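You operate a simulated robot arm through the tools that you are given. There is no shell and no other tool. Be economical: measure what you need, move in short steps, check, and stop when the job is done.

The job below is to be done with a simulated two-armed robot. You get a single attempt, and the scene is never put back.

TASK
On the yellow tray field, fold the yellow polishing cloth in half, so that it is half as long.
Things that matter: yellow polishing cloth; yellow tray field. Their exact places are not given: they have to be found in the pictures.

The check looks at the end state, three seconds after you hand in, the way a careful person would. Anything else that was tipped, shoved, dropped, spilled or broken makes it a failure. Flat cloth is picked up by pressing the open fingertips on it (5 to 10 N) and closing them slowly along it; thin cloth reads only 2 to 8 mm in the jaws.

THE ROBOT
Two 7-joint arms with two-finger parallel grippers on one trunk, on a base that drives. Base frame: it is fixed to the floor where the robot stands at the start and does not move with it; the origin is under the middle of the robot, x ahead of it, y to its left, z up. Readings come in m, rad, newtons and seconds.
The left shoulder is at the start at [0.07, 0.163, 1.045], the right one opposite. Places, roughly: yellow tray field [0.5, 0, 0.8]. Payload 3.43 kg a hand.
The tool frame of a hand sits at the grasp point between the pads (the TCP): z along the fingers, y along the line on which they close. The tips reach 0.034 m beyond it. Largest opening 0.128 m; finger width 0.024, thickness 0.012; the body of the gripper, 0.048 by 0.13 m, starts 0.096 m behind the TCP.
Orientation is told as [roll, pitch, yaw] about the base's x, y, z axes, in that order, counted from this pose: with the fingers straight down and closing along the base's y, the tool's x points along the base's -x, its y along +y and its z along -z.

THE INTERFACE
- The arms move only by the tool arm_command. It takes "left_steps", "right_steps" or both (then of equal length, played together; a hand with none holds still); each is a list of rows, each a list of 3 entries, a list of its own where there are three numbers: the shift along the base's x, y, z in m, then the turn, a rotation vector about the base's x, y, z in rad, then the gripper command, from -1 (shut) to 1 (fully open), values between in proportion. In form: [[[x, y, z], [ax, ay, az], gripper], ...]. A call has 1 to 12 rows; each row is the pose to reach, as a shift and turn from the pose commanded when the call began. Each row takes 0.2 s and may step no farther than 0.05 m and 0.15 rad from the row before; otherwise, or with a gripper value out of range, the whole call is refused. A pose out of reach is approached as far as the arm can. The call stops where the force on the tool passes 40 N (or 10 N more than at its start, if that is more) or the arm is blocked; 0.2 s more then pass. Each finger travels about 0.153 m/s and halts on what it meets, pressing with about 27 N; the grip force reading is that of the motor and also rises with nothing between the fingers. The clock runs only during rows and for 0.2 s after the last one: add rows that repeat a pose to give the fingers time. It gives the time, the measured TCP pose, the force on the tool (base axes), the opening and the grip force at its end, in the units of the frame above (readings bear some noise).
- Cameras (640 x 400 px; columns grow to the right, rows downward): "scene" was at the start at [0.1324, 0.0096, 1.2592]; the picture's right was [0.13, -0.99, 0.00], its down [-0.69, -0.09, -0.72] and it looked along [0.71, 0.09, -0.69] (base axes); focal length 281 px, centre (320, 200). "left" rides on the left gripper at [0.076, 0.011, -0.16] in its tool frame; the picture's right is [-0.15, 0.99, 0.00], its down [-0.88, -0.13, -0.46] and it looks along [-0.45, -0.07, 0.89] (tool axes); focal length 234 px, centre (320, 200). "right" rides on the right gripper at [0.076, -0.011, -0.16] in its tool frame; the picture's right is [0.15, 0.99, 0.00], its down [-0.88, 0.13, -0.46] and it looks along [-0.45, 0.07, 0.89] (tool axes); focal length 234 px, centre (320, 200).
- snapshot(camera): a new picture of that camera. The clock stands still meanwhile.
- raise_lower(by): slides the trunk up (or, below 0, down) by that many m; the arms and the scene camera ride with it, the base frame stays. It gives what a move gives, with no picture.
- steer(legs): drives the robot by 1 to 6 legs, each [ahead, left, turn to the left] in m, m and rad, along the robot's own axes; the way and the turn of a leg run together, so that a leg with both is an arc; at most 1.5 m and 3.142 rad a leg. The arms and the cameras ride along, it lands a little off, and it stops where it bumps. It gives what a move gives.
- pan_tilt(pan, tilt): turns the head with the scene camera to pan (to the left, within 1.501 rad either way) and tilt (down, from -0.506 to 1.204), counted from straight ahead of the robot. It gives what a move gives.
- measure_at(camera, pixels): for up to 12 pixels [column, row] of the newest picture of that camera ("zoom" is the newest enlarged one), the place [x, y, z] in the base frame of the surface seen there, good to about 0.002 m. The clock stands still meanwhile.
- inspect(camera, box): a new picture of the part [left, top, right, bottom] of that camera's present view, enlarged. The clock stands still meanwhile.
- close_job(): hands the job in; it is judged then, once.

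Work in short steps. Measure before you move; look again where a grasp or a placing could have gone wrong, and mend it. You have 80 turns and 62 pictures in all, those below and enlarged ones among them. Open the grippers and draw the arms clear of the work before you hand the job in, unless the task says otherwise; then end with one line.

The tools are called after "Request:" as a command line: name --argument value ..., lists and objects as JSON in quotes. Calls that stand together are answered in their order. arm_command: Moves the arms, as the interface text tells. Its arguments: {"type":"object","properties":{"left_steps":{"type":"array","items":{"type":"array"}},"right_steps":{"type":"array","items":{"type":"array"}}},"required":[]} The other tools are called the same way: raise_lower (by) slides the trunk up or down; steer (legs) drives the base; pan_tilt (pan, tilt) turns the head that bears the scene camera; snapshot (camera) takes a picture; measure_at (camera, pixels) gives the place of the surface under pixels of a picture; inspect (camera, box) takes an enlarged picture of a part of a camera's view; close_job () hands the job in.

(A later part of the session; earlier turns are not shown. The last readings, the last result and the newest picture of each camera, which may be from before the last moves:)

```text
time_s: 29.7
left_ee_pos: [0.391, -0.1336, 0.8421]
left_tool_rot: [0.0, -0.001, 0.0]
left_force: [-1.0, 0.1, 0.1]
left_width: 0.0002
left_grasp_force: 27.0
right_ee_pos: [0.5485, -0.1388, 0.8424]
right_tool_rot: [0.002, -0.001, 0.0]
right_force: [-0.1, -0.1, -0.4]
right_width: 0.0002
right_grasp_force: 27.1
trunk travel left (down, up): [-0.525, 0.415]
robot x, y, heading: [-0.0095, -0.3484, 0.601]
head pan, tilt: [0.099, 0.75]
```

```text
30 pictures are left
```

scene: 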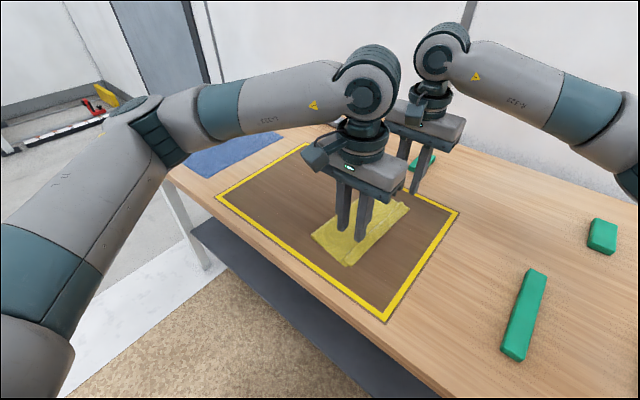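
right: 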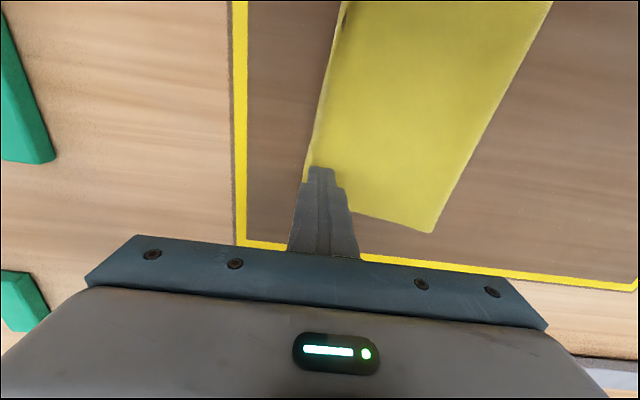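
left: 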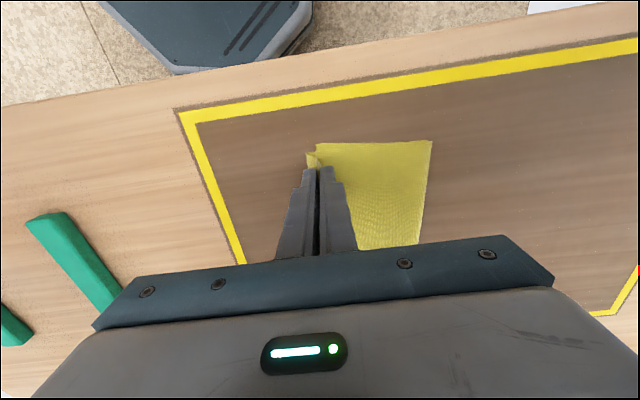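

The ridge seems flattened outward. I raise both hands clear of the cloth and inspect with the scene camera.

Request:
arm_command --left_steps '[[[0, -0.005, 0.02], [0, 0, 0], -1], [[0, 0, 0.06], [0, 0, 0], -1], [[-0.02, 0.03, 0.09], [0, 0, 0], -1], [[-0.03, 0.07, 0.11], [0, 0, 0], -1], [[-0.04, 0.11, 0.13], [0, 0, 0], -1], [[-0.05, 0.15, 0.15], [0, 0, 0], -1], [[-0.055, 0.19, 0.155], [0, 0, 0], -1], [[-0.055, 0.22, 0.155], [0, 0, 0], -1]]' --right_steps '[[[0, -0.005, 0.02], [0, 0, 0], -1], [[0, -0.01, 0.06], [0, 0, 0], -1], [[0.01, -0.03, 0.09], [0, 0, 0], -1], [[0.02, -0.06, 0.12], [0, 0, 0], -1], [[0.03, -0.09, 0.14], [0, 0, 0], -1], [[0.03, -0.11, 0.14], [0, 0, 0], -1], [[0.03, -0.11, 0.14], [0, 0, 0], -1], [[0.03, -0.11, 0.14], [0, 0, 0], -1]]'

Request:
inspect --camera "scene" --box '[280, 170, 440, 270]'

```text
time_s: 31.5
left_ee_pos: [0.3366, 0.0872, 0.9973]
left_tool_rot: [0.0, -0.001, -0.001]
left_force: [0.4, -0.5, -1.0]
left_width: 0.0003
left_grasp_force: 26.4
right_ee_pos: [0.5784, -0.2486, 0.9818]
right_tool_rot: [0.001, -0.001, 0.001]
right_force: [0.0, -0.9, 0.7]
right_width: 0.0
right_grasp_force: 27.0
trunk travel left (down, up): [-0.525, 0.415]
robot x, y, heading: [-0.0086, -0.3413, 0.599]
head pan, tilt: [0.099, 0.75]
```

```text
4.00 times, centred on (360, 220) of scene
```

zoom: 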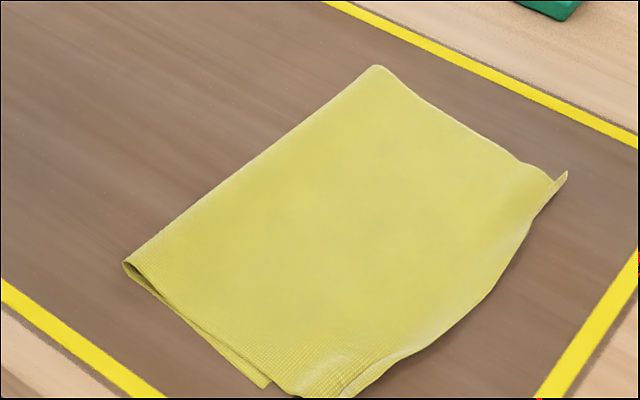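

The cuff is flipped out. I measure the edges now to judge the overhang, and take a lower, shifted crop for the near end.

Request:
inspect --camera "scene" --box '[296, 178, 440, 268]'

Request:
inspect --camera "right" --box '[320, 0, 640, 200]'

```text
4.44 times, centred on (368, 223) of scene
```

zoom: 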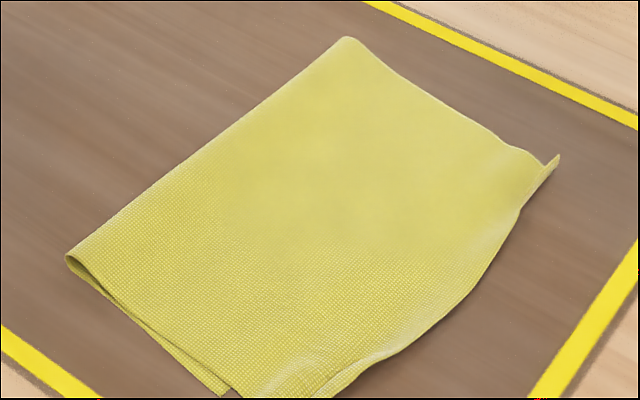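

```text
2.00 times, centred on (480, 100) of right
```

zoom: 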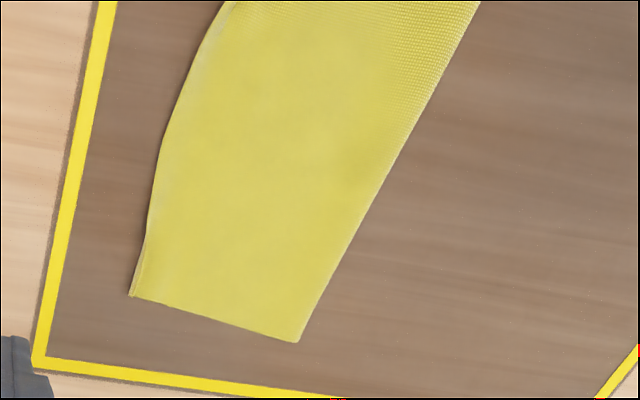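

Request:
measure_at --camera "zoom" --pixels '[[298, 341], [133, 296], [140, 292], [155, 240], [148, 232], [160, 180], [164, 150], [185, 100], [215, 35], [180, 200], [370, 200], [450, 60]]'

Request:
measure_at --camera "scene" --pixels '[[312, 236], [417, 265], [345, 265], [346, 270], [357, 268], [366, 266], [378, 259], [485, 223]]'

Request:
inspect --camera "scene" --box '[304, 220, 400, 280]'

```text
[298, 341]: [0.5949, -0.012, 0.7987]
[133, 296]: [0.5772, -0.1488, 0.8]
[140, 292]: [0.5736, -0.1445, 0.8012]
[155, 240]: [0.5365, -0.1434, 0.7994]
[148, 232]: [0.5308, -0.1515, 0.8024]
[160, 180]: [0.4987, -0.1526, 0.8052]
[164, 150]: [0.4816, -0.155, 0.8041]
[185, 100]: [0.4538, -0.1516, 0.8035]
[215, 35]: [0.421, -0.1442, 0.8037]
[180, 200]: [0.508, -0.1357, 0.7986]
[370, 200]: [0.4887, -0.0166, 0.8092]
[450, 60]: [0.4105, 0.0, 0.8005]
```

```text
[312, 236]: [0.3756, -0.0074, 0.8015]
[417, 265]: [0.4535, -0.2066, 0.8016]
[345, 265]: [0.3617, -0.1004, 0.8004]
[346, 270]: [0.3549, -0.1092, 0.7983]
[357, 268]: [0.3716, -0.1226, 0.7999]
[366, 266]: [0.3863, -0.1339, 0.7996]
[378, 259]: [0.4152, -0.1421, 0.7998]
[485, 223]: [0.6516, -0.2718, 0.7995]
```

```text
6.67 times, centred on (352, 250) of scene
```

zoom: 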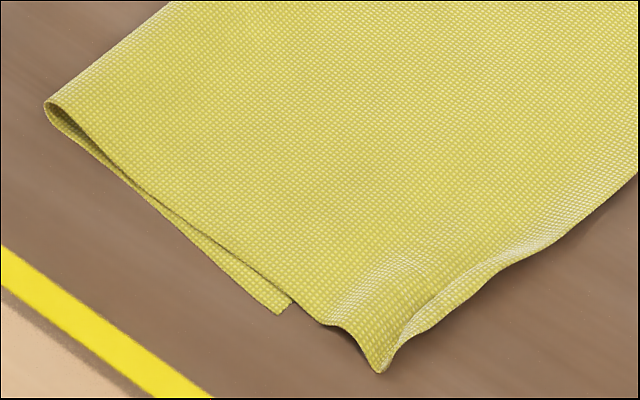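

The upper edge now lies flat but overhangs: y≈−0.14 to −0.15 against the lower edge at −0.10 to −0.118. I'll regrasp this upper edge with a smaller bite at x≈0.405 and 0.555, and shift it back. Now I move the hands over it.

Request:
arm_command --left_steps '[[[0.01, -0.035, 0], [0, 0, 0], -0.625], [[0.02, -0.07, 0], [0, 0, 0], -0.625], [[0.03, -0.105, 0], [0, 0, 0], -0.625], [[0.04, -0.14, 0], [0, 0, 0], -0.625], [[0.05, -0.175, -0.01], [0, 0, 0], -0.625], [[0.06, -0.205, -0.04], [0, 0, 0], -0.625], [[0.068, -0.218, -0.08], [0, 0, 0], -0.625], [[0.068, -0.218, -0.12], [0, 0, 0], -0.625], [[0.068, -0.218, -0.145], [0, 0, 0], -0.625], [[0.068, -0.218, -0.145], [0, 0, 0], -0.625]]' --right_steps '[[[-0.002, 0.0, 0], [0, 0, 0], -0.625], [[-0.004, 0.02, 0], [0, 0, 0], -0.625], [[-0.008, 0.04, 0], [0, 0, 0], -0.625], [[-0.012, 0.06, 0], [0, 0, 0], -0.625], [[-0.016, 0.08, 0], [0, 0, 0], -0.625], [[-0.023, 0.1, -0.03], [0, 0, 0], -0.625], [[-0.023, 0.108, -0.07], [0, 0, 0], -0.625], [[-0.023, 0.108, -0.11], [0, 0, 0], -0.625], [[-0.023, 0.108, -0.13], [0, 0, 0], -0.625], [[-0.023, 0.108, -0.13], [0, 0, 0], -0.625]]'

Request:
inspect --camera "left" --box '[220, 80, 460, 230]'

Request:
inspect --camera "right" --box '[220, 60, 460, 210]'

```text
time_s: 33.7
left_ee_pos: [0.4042, -0.132, 0.8523]
left_tool_rot: [0.002, 0.001, 0.0]
left_force: [0.1, 0.5, 0.0]
left_width: 0.0238
left_grasp_force: 0.0
right_ee_pos: [0.5568, -0.1401, 0.8526]
right_tool_rot: [-0.001, -0.001, 0.001]
right_force: [0.0, 0.3, -0.3]
right_width: 0.0242
right_grasp_force: 0.0
trunk travel left (down, up): [-0.525, 0.415]
robot x, y, heading: [-0.0153, -0.3417, 0.606]
head pan, tilt: [0.099, 0.75]
```

```text
2.67 times, centred on (340, 155) of left
```

zoom: 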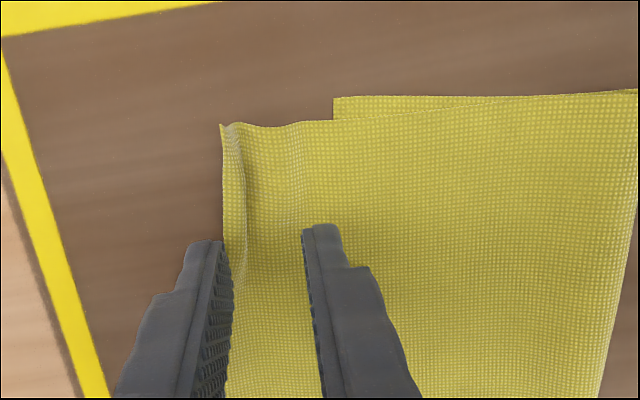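

```text
2.67 times, centred on (340, 135) of right
```

zoom: 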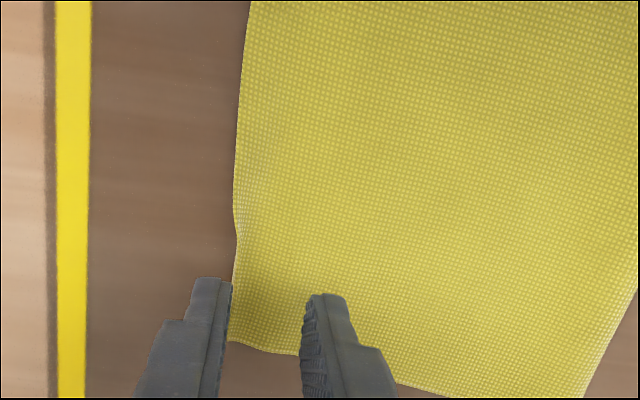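

The edge is clean and straddled by both jaws; the overhang is about 3.5 cm. I lower gently to contact.

Request:
arm_command --left_steps '[[[0, 0, -0.008], [0, 0, 0], -0.625], [[0, 0, -0.014], [0, 0, 0], -0.625], [[0, 0, -0.0165], [0, 0, 0], -0.625]]' --right_steps '[[[0, 0, -0.008], [0, 0, 0], -0.625], [[0, 0, -0.014], [0, 0, 0], -0.625], [[0, 0, -0.0165], [0, 0, 0], -0.625]]'

```text
time_s: 34.5
left_ee_pos: [0.403, -0.1322, 0.837]
left_tool_rot: [0.0, 0.0, 0.0]
left_force: [0.7, -0.4, 0.5]
left_width: 0.0241
left_grasp_force: 0.0
right_ee_pos: [0.5577, -0.1402, 0.8365]
right_tool_rot: [0.003, 0.0, -0.001]
right_force: [0.3, -0.5, 1.0]
right_width: 0.0239
right_grasp_force: 0.1
trunk travel left (down, up): [-0.525, 0.415]
robot x, y, heading: [-0.0121, -0.3445, 0.604]
head pan, tilt: [0.099, 0.75]
```

Barely in contact, so I go 1.3 mm further.

Request:
arm_command --left_steps '[[[0, 0, -0.0007], [0, 0, 0], -0.625], [[0, 0, -0.0013], [0, 0, 0], -0.625]]' --right_steps '[[[0, 0, -0.0007], [0, 0, 0], -0.625], [[0, 0, -0.0013], [0, 0, 0], -0.625]]'

```text
time_s: 35.1
left_ee_pos: [0.404, -0.131, 0.8351]
left_tool_rot: [0.001, -0.001, -0.001]
left_force: [1.1, 0.4, 0.9]
left_width: 0.0241
left_grasp_force: 0.0
right_ee_pos: [0.5568, -0.1397, 0.8359]
right_tool_rot: [0.002, -0.001, 0.001]
right_force: [2.5, 0.5, 7.2]
right_width: 0.024
right_grasp_force: 0.0
trunk travel left (down, up): [-0.525, 0.415]
robot x, y, heading: [-0.01, -0.3488, 0.6]
head pan, tilt: [0.099, 0.75]
```

Right is at 7 N and left is light, so I lower the left 1 mm more and then close both slowly.

Request:
arm_command --left_steps '[[[0, 0, -0.0006], [0, 0, 0], -0.625], [[0, 0, -0.001], [0, 0, 0], -0.625], [[0, 0, -0.001], [0, 0, 0], -0.67], [[0, 0, -0.001], [0, 0, 0], -0.72], [[0, 0, -0.001], [0, 0, 0], -0.77], [[0, 0, -0.001], [0, 0, 0], -0.82], [[0, 0, -0.001], [0, 0, 0], -0.87], [[0, 0, -0.001], [0, 0, 0], -0.92], [[0, 0, -0.001], [0, 0, 0], -1], [[0, 0, -0.001], [0, 0, 0], -1], [[0, 0, -0.001], [0, 0, 0], -1]]' --right_steps '[[[0, 0, 0], [0, 0, 0], -0.625], [[0, 0, 0], [0, 0, 0], -0.625], [[0, 0, 0], [0, 0, 0], -0.67], [[0, 0, 0], [0, 0, 0], -0.72], [[0, 0, 0], [0, 0, 0], -0.77], [[0, 0, 0], [0, 0, 0], -0.82], [[0, 0, 0], [0, 0, 0], -0.87], [[0, 0, 0], [0, 0, 0], -0.92], [[0, 0, 0], [0, 0, 0], -1], [[0, 0, 0], [0, 0, 0], -1], [[0, 0, 0], [0, 0, 0], -1]]'

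```text
time_s: 37.5
left_ee_pos: [0.4029, -0.132, 0.8348]
left_tool_rot: [-0.001, -0.001, 0.0]
left_force: [1.7, -1.3, 12.5]
left_width: 0.0018
left_grasp_force: 26.8
right_ee_pos: [0.5543, -0.1402, 0.8351]
right_tool_rot: [0.002, 0.0, 0.0]
right_force: [-1.4, 0.2, 7.0]
right_width: 0.0018
right_grasp_force: 27.3
trunk travel left (down, up): [-0.525, 0.415]
robot x, y, heading: [-0.0103, -0.3435, 0.602]
head pan, tilt: [0.099, 0.75]
```

Both hold a single layer (1.8 mm). I lift 5 cm while carrying the edge to +y past the target, so the crease can roll out, and check.

Request:
arm_command --left_steps '[[[0, 0.0, 0.015], [0, 0, 0], -1], [[0, 0.01, 0.03], [0, 0, 0], -1], [[0, 0.025, 0.045], [0, 0, 0], -1], [[0, 0.045, 0.06], [0, 0, 0], -1], [[0, 0.065, 0.07], [0, 0, 0], -1], [[0, 0.085, 0.08], [0, 0, 0], -1], [[0, 0.085, 0.08], [0, 0, 0], -1]]' --right_steps '[[[0, 0.0, 0.015], [0, 0, 0], -1], [[0, 0.01, 0.03], [0, 0, 0], -1], [[0, 0.025, 0.045], [0, 0, 0], -1], [[0, 0.045, 0.06], [0, 0, 0], -1], [[0, 0.065, 0.07], [0, 0, 0], -1], [[0, 0.085, 0.08], [0, 0, 0], -1], [[0, 0.085, 0.08], [0, 0, 0], -1]]'

Request:
inspect --camera "left" --box '[160, 60, 480, 260]'

Request:
inspect --camera "right" --box '[160, 0, 480, 200]'

```text
time_s: 39.1
left_ee_pos: [0.4051, -0.0466, 0.9136]
left_tool_rot: [0.0, 0.0, 0.0]
left_force: [-0.2, -0.8, -0.1]
left_width: 0.0018
left_grasp_force: 27.0
right_ee_pos: [0.5574, -0.0554, 0.9145]
right_tool_rot: [0.001, 0.002, -0.002]
right_force: [0.3, 0.7, 0.4]
right_width: 0.0018
right_grasp_force: 27.4
trunk travel left (down, up): [-0.525, 0.415]
robot x, y, heading: [-0.009, -0.3454, 0.596]
head pan, tilt: [0.099, 0.75]
```

```text
2.00 times, centred on (320, 160) of left
```

zoom: 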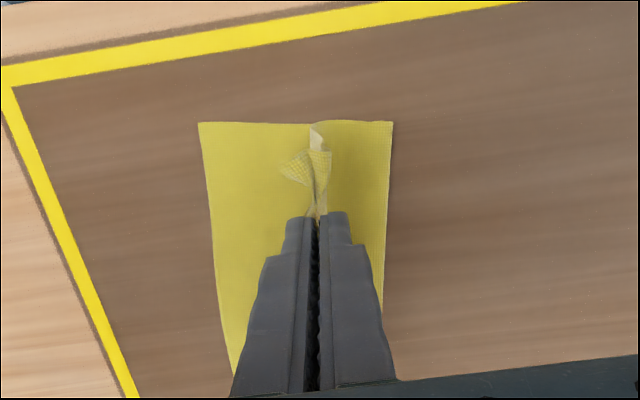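

```text
2.00 times, centred on (320, 100) of right
```

zoom: 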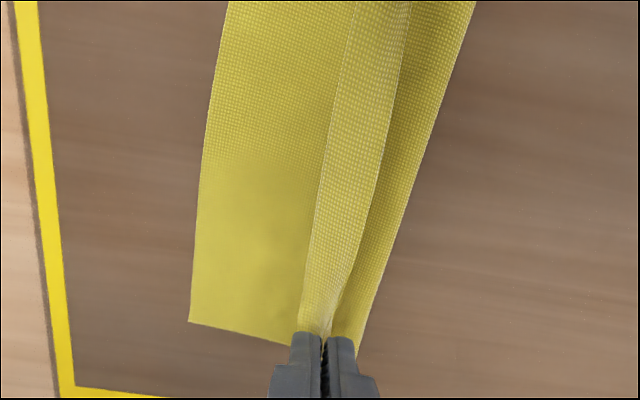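

The grips hold and the lower layer is exposed. I measure its edge and the crease.

Request:
measure_at --camera "zoom" --pixels '[[191, 320], [200, 200], [220, 60], [357, 353], [400, 230], [320, 250], [370, 250], [345, 150], [395, 150]]'

Request:
measure_at --camera "left" --pixels '[[261, 123], [268, 190], [355, 122], [353, 180], [315, 130]]'

```text
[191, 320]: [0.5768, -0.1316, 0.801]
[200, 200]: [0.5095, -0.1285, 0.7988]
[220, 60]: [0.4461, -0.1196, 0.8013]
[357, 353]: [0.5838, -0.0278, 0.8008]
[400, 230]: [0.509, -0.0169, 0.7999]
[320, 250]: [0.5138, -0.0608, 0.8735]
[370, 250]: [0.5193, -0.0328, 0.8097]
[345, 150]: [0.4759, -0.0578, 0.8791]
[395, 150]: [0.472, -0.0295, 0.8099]
```

```text
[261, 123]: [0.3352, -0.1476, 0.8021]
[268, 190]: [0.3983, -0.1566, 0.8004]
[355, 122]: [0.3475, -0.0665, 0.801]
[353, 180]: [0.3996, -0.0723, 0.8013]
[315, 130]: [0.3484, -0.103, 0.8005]
```

The earlier full "left" picture is stale, so those left values don't count. I take a fresh left snapshot and measure the near end.

Request:
snapshot --camera "left"

Request:
measure_at --camera "left" --pixels '[[261, 123], [268, 190], [355, 122], [353, 180], [310, 140]]'

```text
21 pictures are left
```

left: 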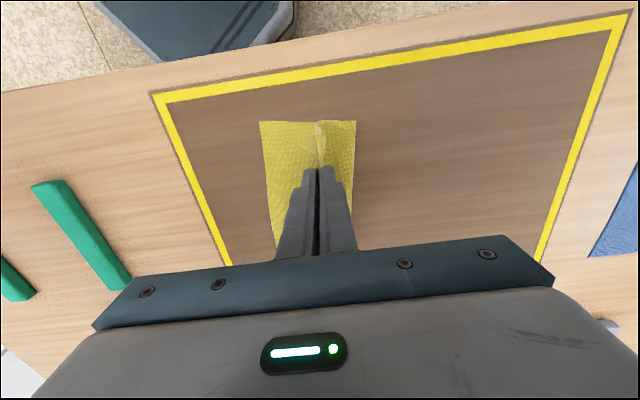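

```text
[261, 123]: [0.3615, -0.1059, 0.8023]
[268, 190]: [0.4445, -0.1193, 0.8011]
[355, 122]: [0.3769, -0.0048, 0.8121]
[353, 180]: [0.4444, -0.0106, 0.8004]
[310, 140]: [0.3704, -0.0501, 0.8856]
```

Lower edge: (0.36, −0.106), (0.44, −0.119), (0.51, −0.128), (0.577, −0.132). I set the upper edge down on it, left TCP at y≈−0.105 and right at ≈−0.122.

Request:
arm_command --left_steps '[[[-0.002, -0.01, -0.012], [0, 0, 0], -1], [[-0.003, -0.022, -0.025], [0, 0, 0], -1], [[-0.004, -0.034, -0.038], [0, 0, 0], -1], [[-0.005, -0.045, -0.05], [0, 0, 0], -1], [[-0.005, -0.054, -0.062], [0, 0, 0], -1], [[-0.005, -0.058, -0.07], [0, 0, 0], -1], [[-0.005, -0.058, -0.0755], [0, 0, 0], -1], [[-0.005, -0.058, -0.0755], [0, 0, 0], -1]]' --right_steps '[[[-0.002, -0.012, -0.012], [0, 0, 0], -1], [[-0.003, -0.026, -0.025], [0, 0, 0], -1], [[-0.004, -0.04, -0.038], [0, 0, 0], -1], [[-0.005, -0.052, -0.05], [0, 0, 0], -1], [[-0.005, -0.062, -0.062], [0, 0, 0], -1], [[-0.005, -0.067, -0.07], [0, 0, 0], -1], [[-0.005, -0.067, -0.0755], [0, 0, 0], -1], [[-0.005, -0.067, -0.0755], [0, 0, 0], -1]]'

Request:
inspect --camera "right" --box '[200, 10, 520, 210]'

Request:
inspect --camera "left" --box '[220, 80, 460, 230]'

```text
time_s: 40.9
left_ee_pos: [0.3988, -0.1035, 0.8389]
left_tool_rot: [0.001, 0.001, 0.001]
left_force: [-0.6, -0.9, -0.2]
left_width: 0.0019
left_grasp_force: 26.9
right_ee_pos: [0.5515, -0.1218, 0.8397]
right_tool_rot: [-0.001, -0.002, 0.0]
right_force: [-0.1, 0.2, 0.6]
right_width: 0.0017
right_grasp_force: 27.2
trunk travel left (down, up): [-0.525, 0.415]
robot x, y, heading: [-0.0109, -0.3436, 0.6]
head pan, tilt: [0.099, 0.75]
```

```text
2.00 times, centred on (360, 110) of right
```

zoom: 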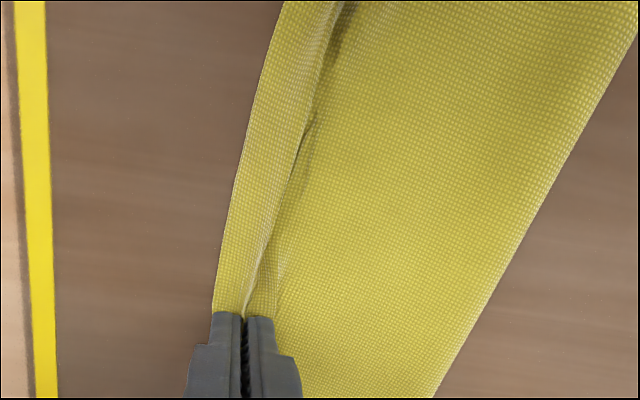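

```text
2.67 times, centred on (340, 155) of left
```

zoom: 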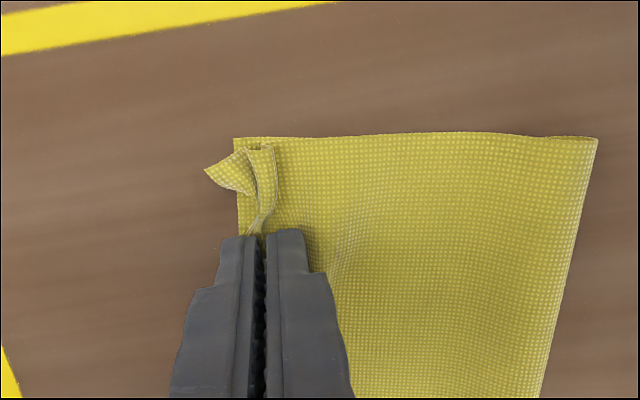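

The held edge curls back again because the jaws point down. Since each hand holds a single layer, tilting both grippers 45° about x (bodies towards −y, fingers pointing +y) will lay the edge the right way. I raise slightly and tilt.

Request:
arm_command --left_steps '[[[0, 0.005, 0.015], [0, 0, 0], -1], [[0, 0.01, 0.03], [0, 0, 0], -1], [[0, 0.01, 0.035], [0.13, 0, 0], -1], [[0, 0.01, 0.035], [0.26, 0, 0], -1], [[0, 0.005, 0.035], [0.39, 0, 0], -1], [[0, 0, 0.035], [0.52, 0, 0], -1], [[0, -0.005, 0.035], [0.65, 0, 0], -1], [[0, -0.01, 0.035], [0.78, 0, 0], -1], [[0, -0.01, 0.035], [0.78, 0, 0], -1]]' --right_steps '[[[0, 0.005, 0.015], [0, 0, 0], -1], [[0, 0.01, 0.03], [0, 0, 0], -1], [[0, 0.01, 0.035], [0.13, 0, 0], -1], [[0, 0.01, 0.035], [0.26, 0, 0], -1], [[0, 0.005, 0.035], [0.39, 0, 0], -1], [[0, 0, 0.035], [0.52, 0, 0], -1], [[0, -0.005, 0.035], [0.65, 0, 0], -1], [[0, -0.01, 0.035], [0.78, 0, 0], -1], [[0, -0.01, 0.035], [0.78, 0, 0], -1]]'

Request:
inspect --camera "scene" --box '[240, 110, 480, 260]'

```text
time_s: 42.9
left_ee_pos: [0.3993, -0.1137, 0.8738]
left_tool_rot: [0.781, -0.001, 0.002]
left_force: [0.5, 0.6, -0.9]
left_width: 0.0019
left_grasp_force: 26.3
right_ee_pos: [0.5506, -0.1307, 0.8738]
right_tool_rot: [0.781, -0.001, 0.002]
right_force: [-0.7, 0.2, -0.1]
right_width: 0.002
right_grasp_force: 27.1
trunk travel left (down, up): [-0.525, 0.415]
robot x, y, heading: [-0.0103, -0.346, 0.596]
head pan, tilt: [0.099, 0.75]
```

```text
2.67 times, centred on (360, 185) of scene
```

zoom: 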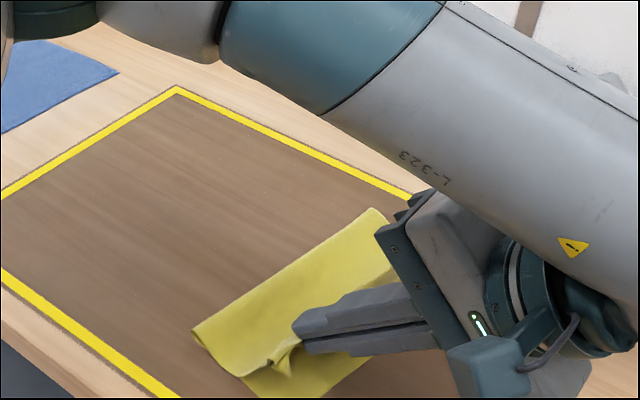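

The tilt works: the edge now points outward. I lower about 3.3 cm and move 1.6 cm to −y so the tips end at the lower edge.

Request:
arm_command --left_steps '[[[0, -0.006, -0.01], [0, 0, 0], -1], [[0, -0.012, -0.02], [0, 0, 0], -1], [[0, -0.016, -0.028], [0, 0, 0], -1], [[0, -0.016, -0.032], [0, 0, 0], -1], [[0, -0.016, -0.032], [0, 0, 0], -1]]' --right_steps '[[[0, -0.006, -0.01], [0, 0, 0], -1], [[0, -0.012, -0.02], [0, 0, 0], -1], [[0, -0.016, -0.028], [0, 0, 0], -1], [[0, -0.016, -0.032], [0, 0, 0], -1], [[0, -0.016, -0.032], [0, 0, 0], -1]]'

Request:
inspect --camera "scene" --box '[290, 180, 450, 280]'

Request:
snapshot --camera "right"

```text
time_s: 44.1
left_ee_pos: [0.3995, -0.1299, 0.8421]
left_tool_rot: [0.781, 0.0, -0.001]
left_force: [0.0, -0.2, 1.0]
left_width: 0.0017
left_grasp_force: 26.7
right_ee_pos: [0.5506, -0.1483, 0.8423]
right_tool_rot: [0.781, 0.001, 0.0]
right_force: [-0.9, -0.1, -0.7]
right_width: 0.0018
right_grasp_force: 26.4
trunk travel left (down, up): [-0.525, 0.415]
robot x, y, heading: [-0.0097, -0.3471, 0.6]
head pan, tilt: [0.099, 0.75]
```

```text
4.00 times, centred on (370, 230) of scene
```

zoom: 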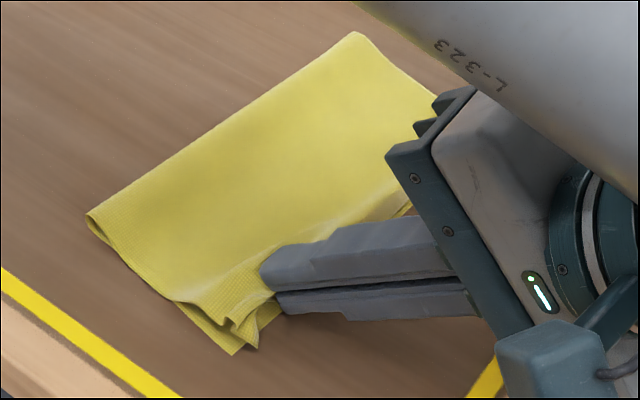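

```text
16 pictures are left
```

right: 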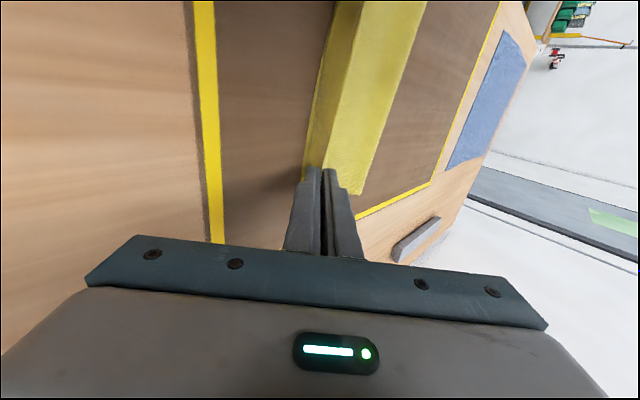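

The edge lies on the lower layer with slack now towards the crease. I open slightly and withdraw both hands back along their fingers (−y and up).

Request:
arm_command --left_steps '[[[0, 0, 0], [0, 0, 0], -0.9], [[0, 0, 0], [0, 0, 0], -0.85], [[0, 0, 0], [0, 0, 0], -0.85], [[0, -0.012, 0.004], [0, 0, 0], -0.85], [[0, -0.028, 0.012], [0, 0, 0], -0.85], [[0, -0.045, 0.03], [0, 0, 0], -0.85], [[0, -0.06, 0.06], [-0.13, 0, 0], -0.85], [[0, -0.06, 0.1], [-0.26, 0, 0], -0.85]]' --right_steps '[[[0, 0, 0], [0, 0, 0], -0.9], [[0, 0, 0], [0, 0, 0], -0.85], [[0, 0, 0], [0, 0, 0], -0.85], [[0, -0.012, 0.004], [0, 0, 0], -0.85], [[0, -0.028, 0.012], [0, 0, 0], -0.85], [[0, -0.045, 0.03], [0, 0, 0], -0.85], [[0, -0.06, 0.06], [-0.13, 0, 0], -0.85], [[0, -0.06, 0.1], [-0.26, 0, 0], -0.85]]'

Request:
snapshot --camera "right"

Request:
snapshot --camera "left"

```text
time_s: 45.9
left_ee_pos: [0.3997, -0.1897, 0.9425]
left_tool_rot: [0.516, -0.002, 0.0]
left_force: [0.0, 0.3, 0.5]
left_width: 0.0097
left_grasp_force: 0.1
right_ee_pos: [0.5492, -0.2066, 0.943]
right_tool_rot: [0.516, 0.001, 0.002]
right_force: [0.3, 1.0, -0.4]
right_width: 0.0094
right_grasp_force: 0.0
trunk travel left (down, up): [-0.525, 0.415]
robot x, y, heading: [-0.0092, -0.3453, 0.599]
head pan, tilt: [0.099, 0.75]
```

```text
15 pictures are left
```

right: 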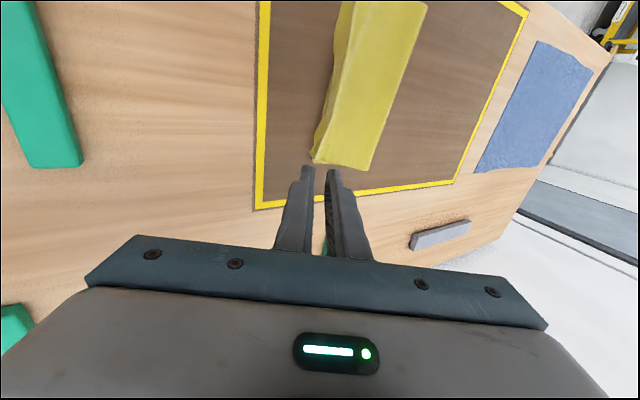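

```text
14 pictures are left
```

left: 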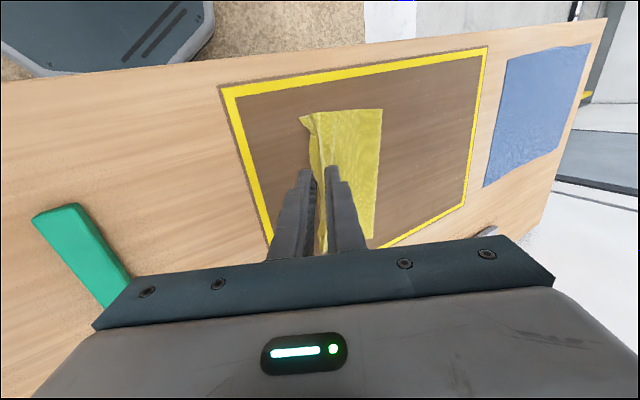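

I zoom on the right view to see the edge strip.

Request:
inspect --camera "right" --box '[280, 0, 440, 180]'

Request:
measure_at --camera "right" --pixels '[[316, 158], [328, 160], [370, 166], [327, 110], [332, 110], [338, 110], [345, 110], [355, 110], [370, 110], [393, 110], [338, 60], [408, 60]]'

Request:
measure_at --camera "left" --pixels '[[303, 117], [312, 113], [381, 110], [312, 140], [318, 140], [330, 140], [378, 140], [350, 140]]'

```text
2.22 times, centred on (360, 90) of right
```

zoom: 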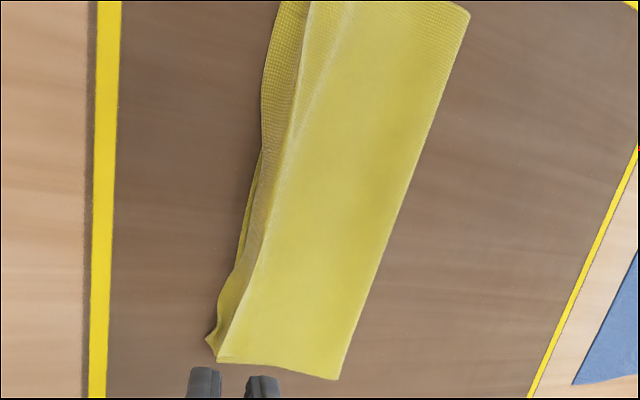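

```text
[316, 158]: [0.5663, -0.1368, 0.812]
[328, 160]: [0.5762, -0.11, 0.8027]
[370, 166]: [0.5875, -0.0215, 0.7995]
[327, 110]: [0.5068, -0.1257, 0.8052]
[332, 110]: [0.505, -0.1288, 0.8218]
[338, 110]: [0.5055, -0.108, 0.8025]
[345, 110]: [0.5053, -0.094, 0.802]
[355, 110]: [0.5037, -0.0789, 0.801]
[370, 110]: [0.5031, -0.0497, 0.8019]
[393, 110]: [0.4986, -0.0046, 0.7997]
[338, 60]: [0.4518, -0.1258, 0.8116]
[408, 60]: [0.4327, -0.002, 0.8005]
```

```text
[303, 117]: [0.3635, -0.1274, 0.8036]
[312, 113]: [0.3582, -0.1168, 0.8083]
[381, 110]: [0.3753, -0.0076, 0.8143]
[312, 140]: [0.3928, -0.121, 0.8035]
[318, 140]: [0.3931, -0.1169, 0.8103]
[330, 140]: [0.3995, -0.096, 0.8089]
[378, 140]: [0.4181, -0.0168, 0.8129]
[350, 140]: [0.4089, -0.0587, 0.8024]
```

The upper edge strip leans up and outward (z up to 0.82 at y≈−0.13); flattened it would land at about −0.136, close to the lower edge at −0.125. I turn the hands upright and press the strip straight down with closed tips.

Request:
arm_command --left_steps '[[[0, 0.02, 0], [-0.13, 0, 0], -1], [[0, 0.04, 0], [-0.26, 0, 0], -1], [[0, 0.06, 0], [-0.39, 0, 0], -1], [[0, 0.072, -0.01], [-0.516, 0, 0], -1], [[0, 0.072, -0.05], [-0.516, 0, 0], -1], [[0, 0.072, -0.08], [-0.516, 0, 0], -1], [[0, 0.072, -0.095], [-0.516, 0, 0], -1], [[0, 0.072, -0.103], [-0.516, 0, 0], -1], [[0, 0.072, -0.104], [-0.516, 0, 0], -1]]' --right_steps '[[[0, 0.02, 0], [-0.13, 0, 0], -1], [[0, 0.04, 0], [-0.26, 0, 0], -1], [[0, 0.06, 0], [-0.39, 0, 0], -1], [[0, 0.078, -0.01], [-0.516, 0, 0], -1], [[0, 0.078, -0.05], [-0.516, 0, 0], -1], [[0, 0.078, -0.08], [-0.516, 0, 0], -1], [[0, 0.078, -0.095], [-0.516, 0, 0], -1], [[0, 0.078, -0.103], [-0.516, 0, 0], -1], [[0, 0.078, -0.104], [-0.516, 0, 0], -1]]'

Request:
inspect --camera "right" --box '[200, 10, 520, 210]'

```text
time_s: 47.9
left_ee_pos: [0.3985, -0.1195, 0.8371]
left_tool_rot: [0.003, 0.0, 0.0]
left_force: [-0.6, -0.5, 0.0]
left_width: 0.0
left_grasp_force: 27.1
right_ee_pos: [0.551, -0.1303, 0.838]
right_tool_rot: [0.004, 0.0, 0.001]
right_force: [0.5, -0.3, 0.7]
right_width: 0.0
right_grasp_force: 26.7
trunk travel left (down, up): [-0.525, 0.415]
robot x, y, heading: [-0.0101, -0.3455, 0.603]
head pan, tilt: [0.099, 0.75]
```

```text
2.00 times, centred on (360, 110) of right
```

zoom: 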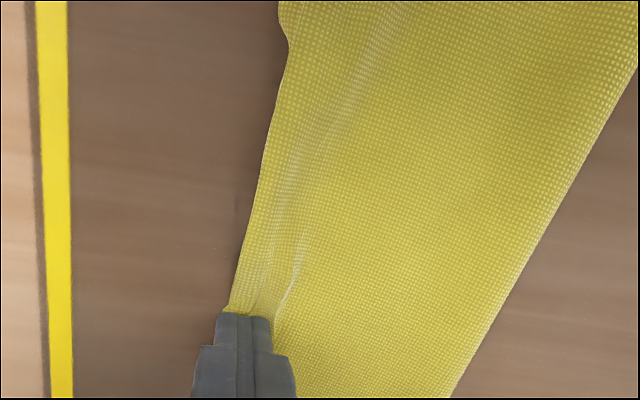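

The strip is flattened now. I measure the edge and crease in this view.

Request:
measure_at --camera "zoom" --pixels '[[232, 305], [250, 235], [266, 170], [287, 60], [520, 260], [625, 90], [300, 230], [350, 80], [400, 200], [560, 120]]'

```text
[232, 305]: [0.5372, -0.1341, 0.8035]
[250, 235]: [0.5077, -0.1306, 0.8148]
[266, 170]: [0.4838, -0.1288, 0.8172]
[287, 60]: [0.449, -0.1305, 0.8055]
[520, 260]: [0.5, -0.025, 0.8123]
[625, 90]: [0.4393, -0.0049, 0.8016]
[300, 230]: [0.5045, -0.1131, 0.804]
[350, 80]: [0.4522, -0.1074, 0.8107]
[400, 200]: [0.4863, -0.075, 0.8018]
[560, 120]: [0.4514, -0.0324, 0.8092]
```

The middle is still raised (0.817). I take the left hand away and use the right to press the middle of the strip at x≈0.475.

Request:
arm_command --left_steps '[[[0, 0, 0.04], [0, 0, 0], -1], [[-0.01, 0.02, 0.08], [0, 0, 0], -1], [[-0.025, 0.05, 0.11], [0, 0, 0], -1], [[-0.04, 0.09, 0.13], [0, 0, 0], -1], [[-0.05, 0.13, 0.15], [0, 0, 0], -1], [[-0.06, 0.17, 0.15], [0, 0, 0], -1], [[-0.06, 0.21, 0.15], [0, 0, 0], -1], [[-0.06, 0.25, 0.15], [0, 0, 0], -1], [[-0.06, 0.27, 0.15], [0, 0, 0], -1], [[-0.06, 0.27, 0.15], [0, 0, 0], -1], [[-0.06, 0.27, 0.15], [0, 0, 0], -1]]' --right_steps '[[[0, 0, 0.03], [0, 0, 0], -1], [[0, 0, 0.03], [0, 0, 0], -1], [[0, 0, 0.03], [0, 0, 0], -1], [[0, 0, 0.03], [0, 0, 0], -1], [[-0.03, 0.004, 0.03], [0, 0, 0], -1], [[-0.06, 0.008, 0.03], [0, 0, 0], -1], [[-0.075, 0.012, 0.03], [0, 0, 0], -1], [[-0.075, 0.01, 0.015], [0, 0, 0], -1], [[-0.075, 0.008, 0.003], [0, 0, 0], -1], [[-0.075, 0.006, -0.001], [0, 0, 0], -1], [[-0.075, 0.006, -0.001], [0, 0, 0], -1]]'

```text
time_s: 50.3
left_ee_pos: [0.3381, 0.152, 0.9871]
left_tool_rot: [0.004, -0.001, 0.004]
left_force: [0.7, -0.1, -0.4]
left_width: 0.0001
left_grasp_force: 26.6
right_ee_pos: [0.4758, -0.1233, 0.8362]
right_tool_rot: [0.007, 0.002, 0.0]
right_force: [0.3, 0.1, -0.2]
right_width: 0.0
right_grasp_force: 27.1
trunk travel left (down, up): [-0.525, 0.415]
robot x, y, heading: [-0.0103, -0.3456, 0.6]
head pan, tilt: [0.099, 0.75]
```

Now I stroke from y≈−0.075 to +0.03 at x≈0.475, with the tip just skimming (TCP z≈0.839), to push slack out through the crease.

Request:
arm_command --right_steps '[[[0, 0, 0.02], [0, 0, 0], -1], [[0, 0.045, 0.02], [0, 0, 0], -1], [[0, 0.048, 0.003], [0, 0, 0], -1], [[0, 0.06, 0.002], [0, 0, 0], -1], [[0, 0.075, 0.002], [0, 0, 0], -1], [[0, 0.09, 0.002], [0, 0, 0], -1], [[0, 0.105, 0.002], [0, 0, 0], -1], [[0, 0.12, 0.002], [0, 0, 0], -1], [[0, 0.135, 0.002], [0, 0, 0], -1], [[0, 0.15, 0.003], [0, 0, 0], -1], [[0, 0.155, 0.04], [0, 0, 0], -1]]'

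Request:
snapshot --camera "right"

```text
time_s: 52.7
left_ee_pos: [0.3363, 0.1523, 0.9885]
left_tool_rot: [0.0, 0.0, -0.001]
left_force: [-0.3, -0.6, -0.4]
left_width: 0.0
left_grasp_force: 26.6
right_ee_pos: [0.4754, 0.0297, 0.8775]
right_tool_rot: [0.004, -0.001, 0.001]
right_force: [0.2, -0.1, 0.4]
right_width: 0.0001
right_grasp_force: 27.0
trunk travel left (down, up): [-0.525, 0.415]
robot x, y, heading: [-0.0103, -0.3439, 0.605]
head pan, tilt: [0.099, 0.75]
```

```text
11 pictures are left
```

right: 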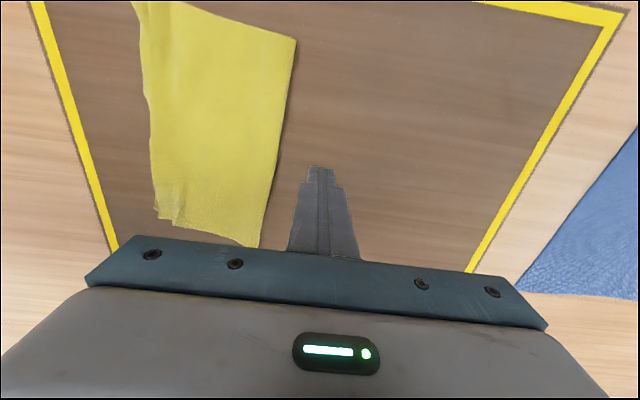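

The cloth is now a clean half strip. I measure the outline in this view.

Request:
measure_at --camera "right" --pixels '[[295, 40], [285, 115], [258, 245], [140, 5], [147, 60], [150, 110], [152, 160], [157, 200], [172, 222], [220, 120], [175, 60], [165, 170]]'

```text
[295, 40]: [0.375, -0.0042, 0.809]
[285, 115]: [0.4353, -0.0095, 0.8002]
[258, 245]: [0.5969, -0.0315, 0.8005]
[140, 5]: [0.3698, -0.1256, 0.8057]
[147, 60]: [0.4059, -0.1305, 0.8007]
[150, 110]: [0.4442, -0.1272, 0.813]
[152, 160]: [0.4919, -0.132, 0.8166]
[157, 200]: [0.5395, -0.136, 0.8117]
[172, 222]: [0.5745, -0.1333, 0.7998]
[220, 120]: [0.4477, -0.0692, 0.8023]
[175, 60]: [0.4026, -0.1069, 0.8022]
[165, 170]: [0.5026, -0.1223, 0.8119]
```

The outline is about right, but the strip's edge is still raised ~1.5 cm near x≈0.49. I move the right hand off and inspect from the scene camera.

Request:
arm_command --right_steps '[[[0.02, 0, 0.04], [0, 0, 0], -1], [[0.04, -0.02, 0.07], [0, 0, 0], -1], [[0.06, -0.06, 0.09], [0, 0, 0], -1], [[0.08, -0.1, 0.1], [0, 0, 0], -1], [[0.1, -0.14, 0.1], [0, 0, 0], -1], [[0.1, -0.18, 0.1], [0, 0, 0], -1], [[0.1, -0.22, 0.1], [0, 0, 0], -1], [[0.1, -0.26, 0.1], [0, 0, 0], -1], [[0.1, -0.28, 0.1], [0, 0, 0], -1]]'

Request:
inspect --camera "scene" --box '[290, 178, 450, 278]'

```text
time_s: 54.7
left_ee_pos: [0.3387, 0.1512, 0.9874]
left_tool_rot: [0.004, 0.001, 0.001]
left_force: [0.5, -0.1, 0.4]
left_width: 0.0
left_grasp_force: 27.1
right_ee_pos: [0.5752, -0.2494, 0.9774]
right_tool_rot: [0.004, 0.001, 0.001]
right_force: [-0.6, 0.3, 0.9]
right_width: 0.0
right_grasp_force: 27.5
trunk travel left (down, up): [-0.525, 0.415]
robot x, y, heading: [-0.0072, -0.3447, 0.602]
head pan, tilt: [0.099, 0.75]
```

```text
4.00 times, centred on (370, 228) of scene
```

zoom: 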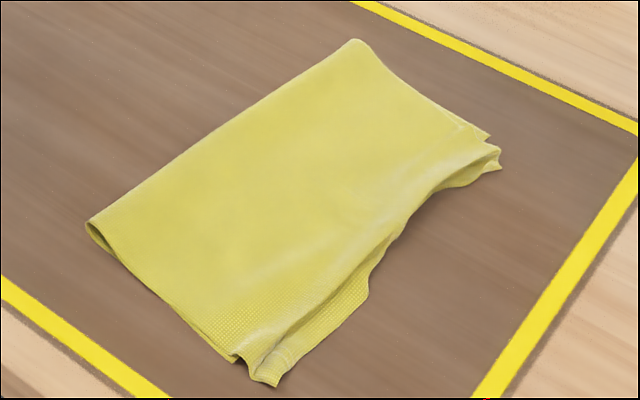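

Request:
measure_at --camera "zoom" --pixels '[[88, 223], [353, 42], [490, 135], [500, 168], [498, 150], [430, 190], [390, 240], [368, 290], [330, 290], [278, 385], [250, 372], [236, 360]]'

Request:
inspect --camera "scene" --box '[340, 205, 420, 278]'

```text
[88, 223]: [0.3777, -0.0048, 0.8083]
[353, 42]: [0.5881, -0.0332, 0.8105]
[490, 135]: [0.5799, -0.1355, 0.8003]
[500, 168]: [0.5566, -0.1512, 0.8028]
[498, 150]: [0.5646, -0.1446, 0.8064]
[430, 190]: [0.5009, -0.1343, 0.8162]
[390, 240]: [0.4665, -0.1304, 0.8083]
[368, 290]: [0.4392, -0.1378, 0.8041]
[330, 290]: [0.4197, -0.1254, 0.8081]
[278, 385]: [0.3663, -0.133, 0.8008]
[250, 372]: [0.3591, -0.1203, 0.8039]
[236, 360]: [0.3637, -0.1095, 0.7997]
```

```text
5.48 times, centred on (380, 242) of scene
```

zoom: 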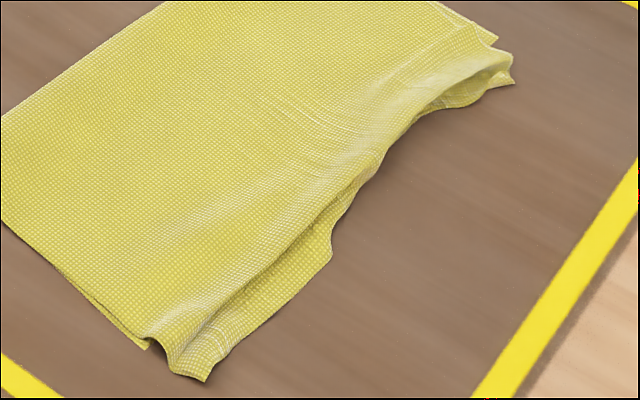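

The upper layer still overhangs: near corner −0.133 vs −0.110, far −0.151 vs −0.135, with the middle tucked. I will regrasp its edge, tilt again, and this time set the tips ~2.5 cm further to +y. First I move over the edge at x=0.40 and 0.54.

Request:
arm_command --left_steps '[[[0.008, -0.04, 0], [0, 0, 0], -0.625], [[0.016, -0.08, 0], [0, 0, 0], -0.625], [[0.024, -0.12, 0], [0, 0, 0], -0.625], [[0.032, -0.16, 0], [0, 0, 0], -0.625], [[0.04, -0.2, 0], [0, 0, 0], -0.625], [[0.048, -0.24, -0.01], [0, 0, 0], -0.625], [[0.056, -0.268, -0.045], [0, 0, 0], -0.625], [[0.061, -0.279, -0.09], [0, 0, 0], -0.625], [[0.061, -0.279, -0.13], [0, 0, 0], -0.625], [[0.061, -0.279, -0.142], [0, 0, 0], -0.625], [[0.061, -0.279, -0.142], [0, 0, 0], -0.625]]' --right_steps '[[[-0.005, 0.015, 0], [0, 0, 0], -0.625], [[-0.01, 0.03, 0], [0, 0, 0], -0.625], [[-0.015, 0.045, 0], [0, 0, 0], -0.625], [[-0.02, 0.06, 0], [0, 0, 0], -0.625], [[-0.025, 0.075, 0], [0, 0, 0], -0.625], [[-0.03, 0.09, -0.01], [0, 0, 0], -0.625], [[-0.035, 0.102, -0.05], [0, 0, 0], -0.625], [[-0.035, 0.102, -0.09], [0, 0, 0], -0.625], [[-0.035, 0.102, -0.12], [0, 0, 0], -0.625], [[-0.035, 0.102, -0.132], [0, 0, 0], -0.625], [[-0.035, 0.102, -0.132], [0, 0, 0], -0.625]]'

Request:
inspect --camera "right" --box '[220, 60, 460, 210]'

```text
time_s: 57.1
left_ee_pos: [0.3991, -0.1281, 0.8455]
left_tool_rot: [0.004, 0.0, 0.0]
left_force: [-0.7, -0.7, -0.3]
left_width: 0.0244
left_grasp_force: 0.1
right_ee_pos: [0.5415, -0.1467, 0.8444]
right_tool_rot: [0.005, 0.002, 0.001]
right_force: [0.0, 0.2, 0.3]
right_width: 0.0241
right_grasp_force: 0.0
trunk travel left (down, up): [-0.525, 0.415]
robot x, y, heading: [-0.0093, -0.3428, 0.607]
head pan, tilt: [0.099, 0.75]
```

```text
2.67 times, centred on (340, 135) of right
```

zoom: 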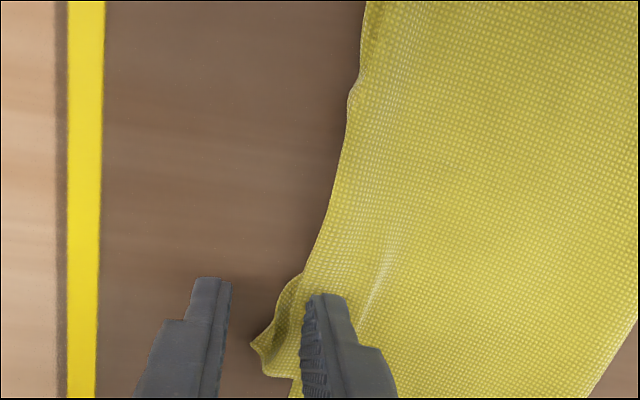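

The far corner tip (zoom 255,345) lies between the jaws but slightly further out in x. I shift the right hand by (+0.010, +0.006) and lower both to contact.

Request:
arm_command --left_steps '[[[0, 0, 0], [0, 0, 0], -0.625], [[0, 0, -0.005], [0, 0, 0], -0.625], [[0, 0, -0.009], [0, 0, 0], -0.625], [[0, 0, -0.0105], [0, 0, 0], -0.625]]' --right_steps '[[[0.01, 0.006, 0], [0, 0, 0], -0.625], [[0.01, 0.006, -0.004], [0, 0, 0], -0.625], [[0.01, 0.006, -0.008], [0, 0, 0], -0.625], [[0.01, 0.006, -0.009], [0, 0, 0], -0.625]]'

```text
time_s: 58.1
left_ee_pos: [0.4, -0.1269, 0.8357]
left_tool_rot: [0.003, 0.001, 0.003]
left_force: [0.5, 0.4, 1.7]
left_width: 0.0245
left_grasp_force: 0.4
right_ee_pos: [0.5513, -0.1399, 0.837]
right_tool_rot: [0.004, -0.002, 0.001]
right_force: [-0.6, -0.3, 0.8]
right_width: 0.0242
right_grasp_force: 0.1
trunk travel left (down, up): [-0.525, 0.415]
robot x, y, heading: [-0.0126, -0.3438, 0.603]
head pan, tilt: [0.099, 0.75]
```

Contact is light, so I press about 1 mm more on each and close slowly.

Request:
arm_command --left_steps '[[[0, 0, -0.0005], [0, 0, 0], -0.625], [[0, 0, -0.001], [0, 0, 0], -0.625], [[0, 0, -0.001], [0, 0, 0], -0.67], [[0, 0, -0.001], [0, 0, 0], -0.72], [[0, 0, -0.001], [0, 0, 0], -0.77], [[0, 0, -0.001], [0, 0, 0], -0.82], [[0, 0, -0.001], [0, 0, 0], -0.87], [[0, 0, -0.001], [0, 0, 0], -0.92], [[0, 0, -0.001], [0, 0, 0], -1], [[0, 0, -0.001], [0, 0, 0], -1], [[0, 0, -0.001], [0, 0, 0], -1]]' --right_steps '[[[0, 0, -0.0005], [0, 0, 0], -0.625], [[0, 0, -0.001], [0, 0, 0], -0.625], [[0, 0, -0.001], [0, 0, 0], -0.67], [[0, 0, -0.001], [0, 0, 0], -0.72], [[0, 0, -0.001], [0, 0, 0], -0.77], [[0, 0, -0.001], [0, 0, 0], -0.82], [[0, 0, -0.001], [0, 0, 0], -0.87], [[0, 0, -0.001], [0, 0, 0], -0.92], [[0, 0, -0.001], [0, 0, 0], -1], [[0, 0, -0.001], [0, 0, 0], -1], [[0, 0, -0.001], [0, 0, 0], -1]]'

```text
time_s: 60.5
left_ee_pos: [0.4003, -0.1263, 0.8356]
left_tool_rot: [0.003, -0.001, 0.0]
left_force: [2.8, 5.9, 25.7]
left_width: 0.0022
left_grasp_force: 26.7
right_ee_pos: [0.5494, -0.1414, 0.8363]
right_tool_rot: [0.005, 0.001, 0.0]
right_force: [-0.1, 0.8, 0.4]
right_width: 0.0024
right_grasp_force: 27.6
trunk travel left (down, up): [-0.525, 0.415]
robot x, y, heading: [-0.0081, -0.3423, 0.599]
head pan, tilt: [0.099, 0.75]
```

Both read cloth (2.2, 2.4 mm). I lift and carry to +y, then check that only the upper layer is held.

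Request:
arm_command --left_steps '[[[0, 0.0, 0.015], [0, 0, 0], -1], [[0, 0.01, 0.03], [0, 0, 0], -1], [[0, 0.025, 0.045], [0, 0, 0], -1], [[0, 0.045, 0.06], [0, 0, 0], -1], [[0, 0.065, 0.07], [0, 0, 0], -1], [[0, 0.09, 0.08], [0, 0, 0], -1], [[0, 0.115, 0.09], [0, 0, 0], -1], [[0, 0.115, 0.09], [0, 0, 0], -1]]' --right_steps '[[[0, 0.0, 0.015], [0, 0, 0], -1], [[0, 0.01, 0.03], [0, 0, 0], -1], [[0.002, 0.025, 0.045], [0, 0, 0], -1], [[0.004, 0.045, 0.06], [0, 0, 0], -1], [[0.006, 0.065, 0.07], [0, 0, 0], -1], [[0.008, 0.09, 0.08], [0, 0, 0], -1], [[0.01, 0.115, 0.09], [0, 0, 0], -1], [[0.01, 0.115, 0.09], [0, 0, 0], -1]]'

Request:
inspect --camera "right" --box '[130, 0, 450, 200]'

```text
time_s: 62.3
left_ee_pos: [0.3998, -0.013, 0.9227]
left_tool_rot: [0.002, -0.001, 0.0]
left_force: [4.1, -0.6, 0.6]
left_width: 0.0021
left_grasp_force: 26.9
right_ee_pos: [0.5618, -0.0264, 0.9259]
right_tool_rot: [0.005, 0.001, 0.001]
right_force: [-2.2, -0.4, 0.1]
right_width: 0.0023
right_grasp_force: 26.7
trunk travel left (down, up): [-0.525, 0.415]
robot x, y, heading: [-0.0097, -0.3474, 0.596]
head pan, tilt: [0.099, 0.75]
```

```text
2.00 times, centred on (290, 100) of right
```

zoom: 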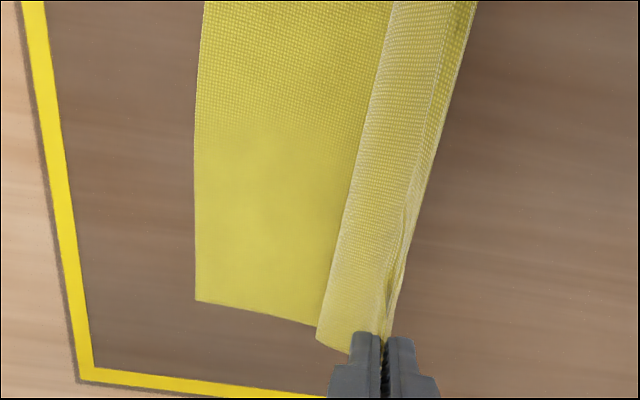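

Only the upper layer is held and its edge is straight between the hands. I measure the lower layer.

Request:
measure_at --camera "zoom" --pixels '[[198, 298], [196, 180], [202, 40], [310, 318], [325, 335], [350, 250], [395, 290], [425, 190]]'

```text
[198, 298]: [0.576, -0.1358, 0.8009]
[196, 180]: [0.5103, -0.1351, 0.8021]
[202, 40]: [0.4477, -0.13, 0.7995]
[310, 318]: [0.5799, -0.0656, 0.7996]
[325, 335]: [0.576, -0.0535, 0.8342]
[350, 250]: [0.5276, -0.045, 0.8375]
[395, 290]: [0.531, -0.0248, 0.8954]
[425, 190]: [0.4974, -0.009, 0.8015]
```

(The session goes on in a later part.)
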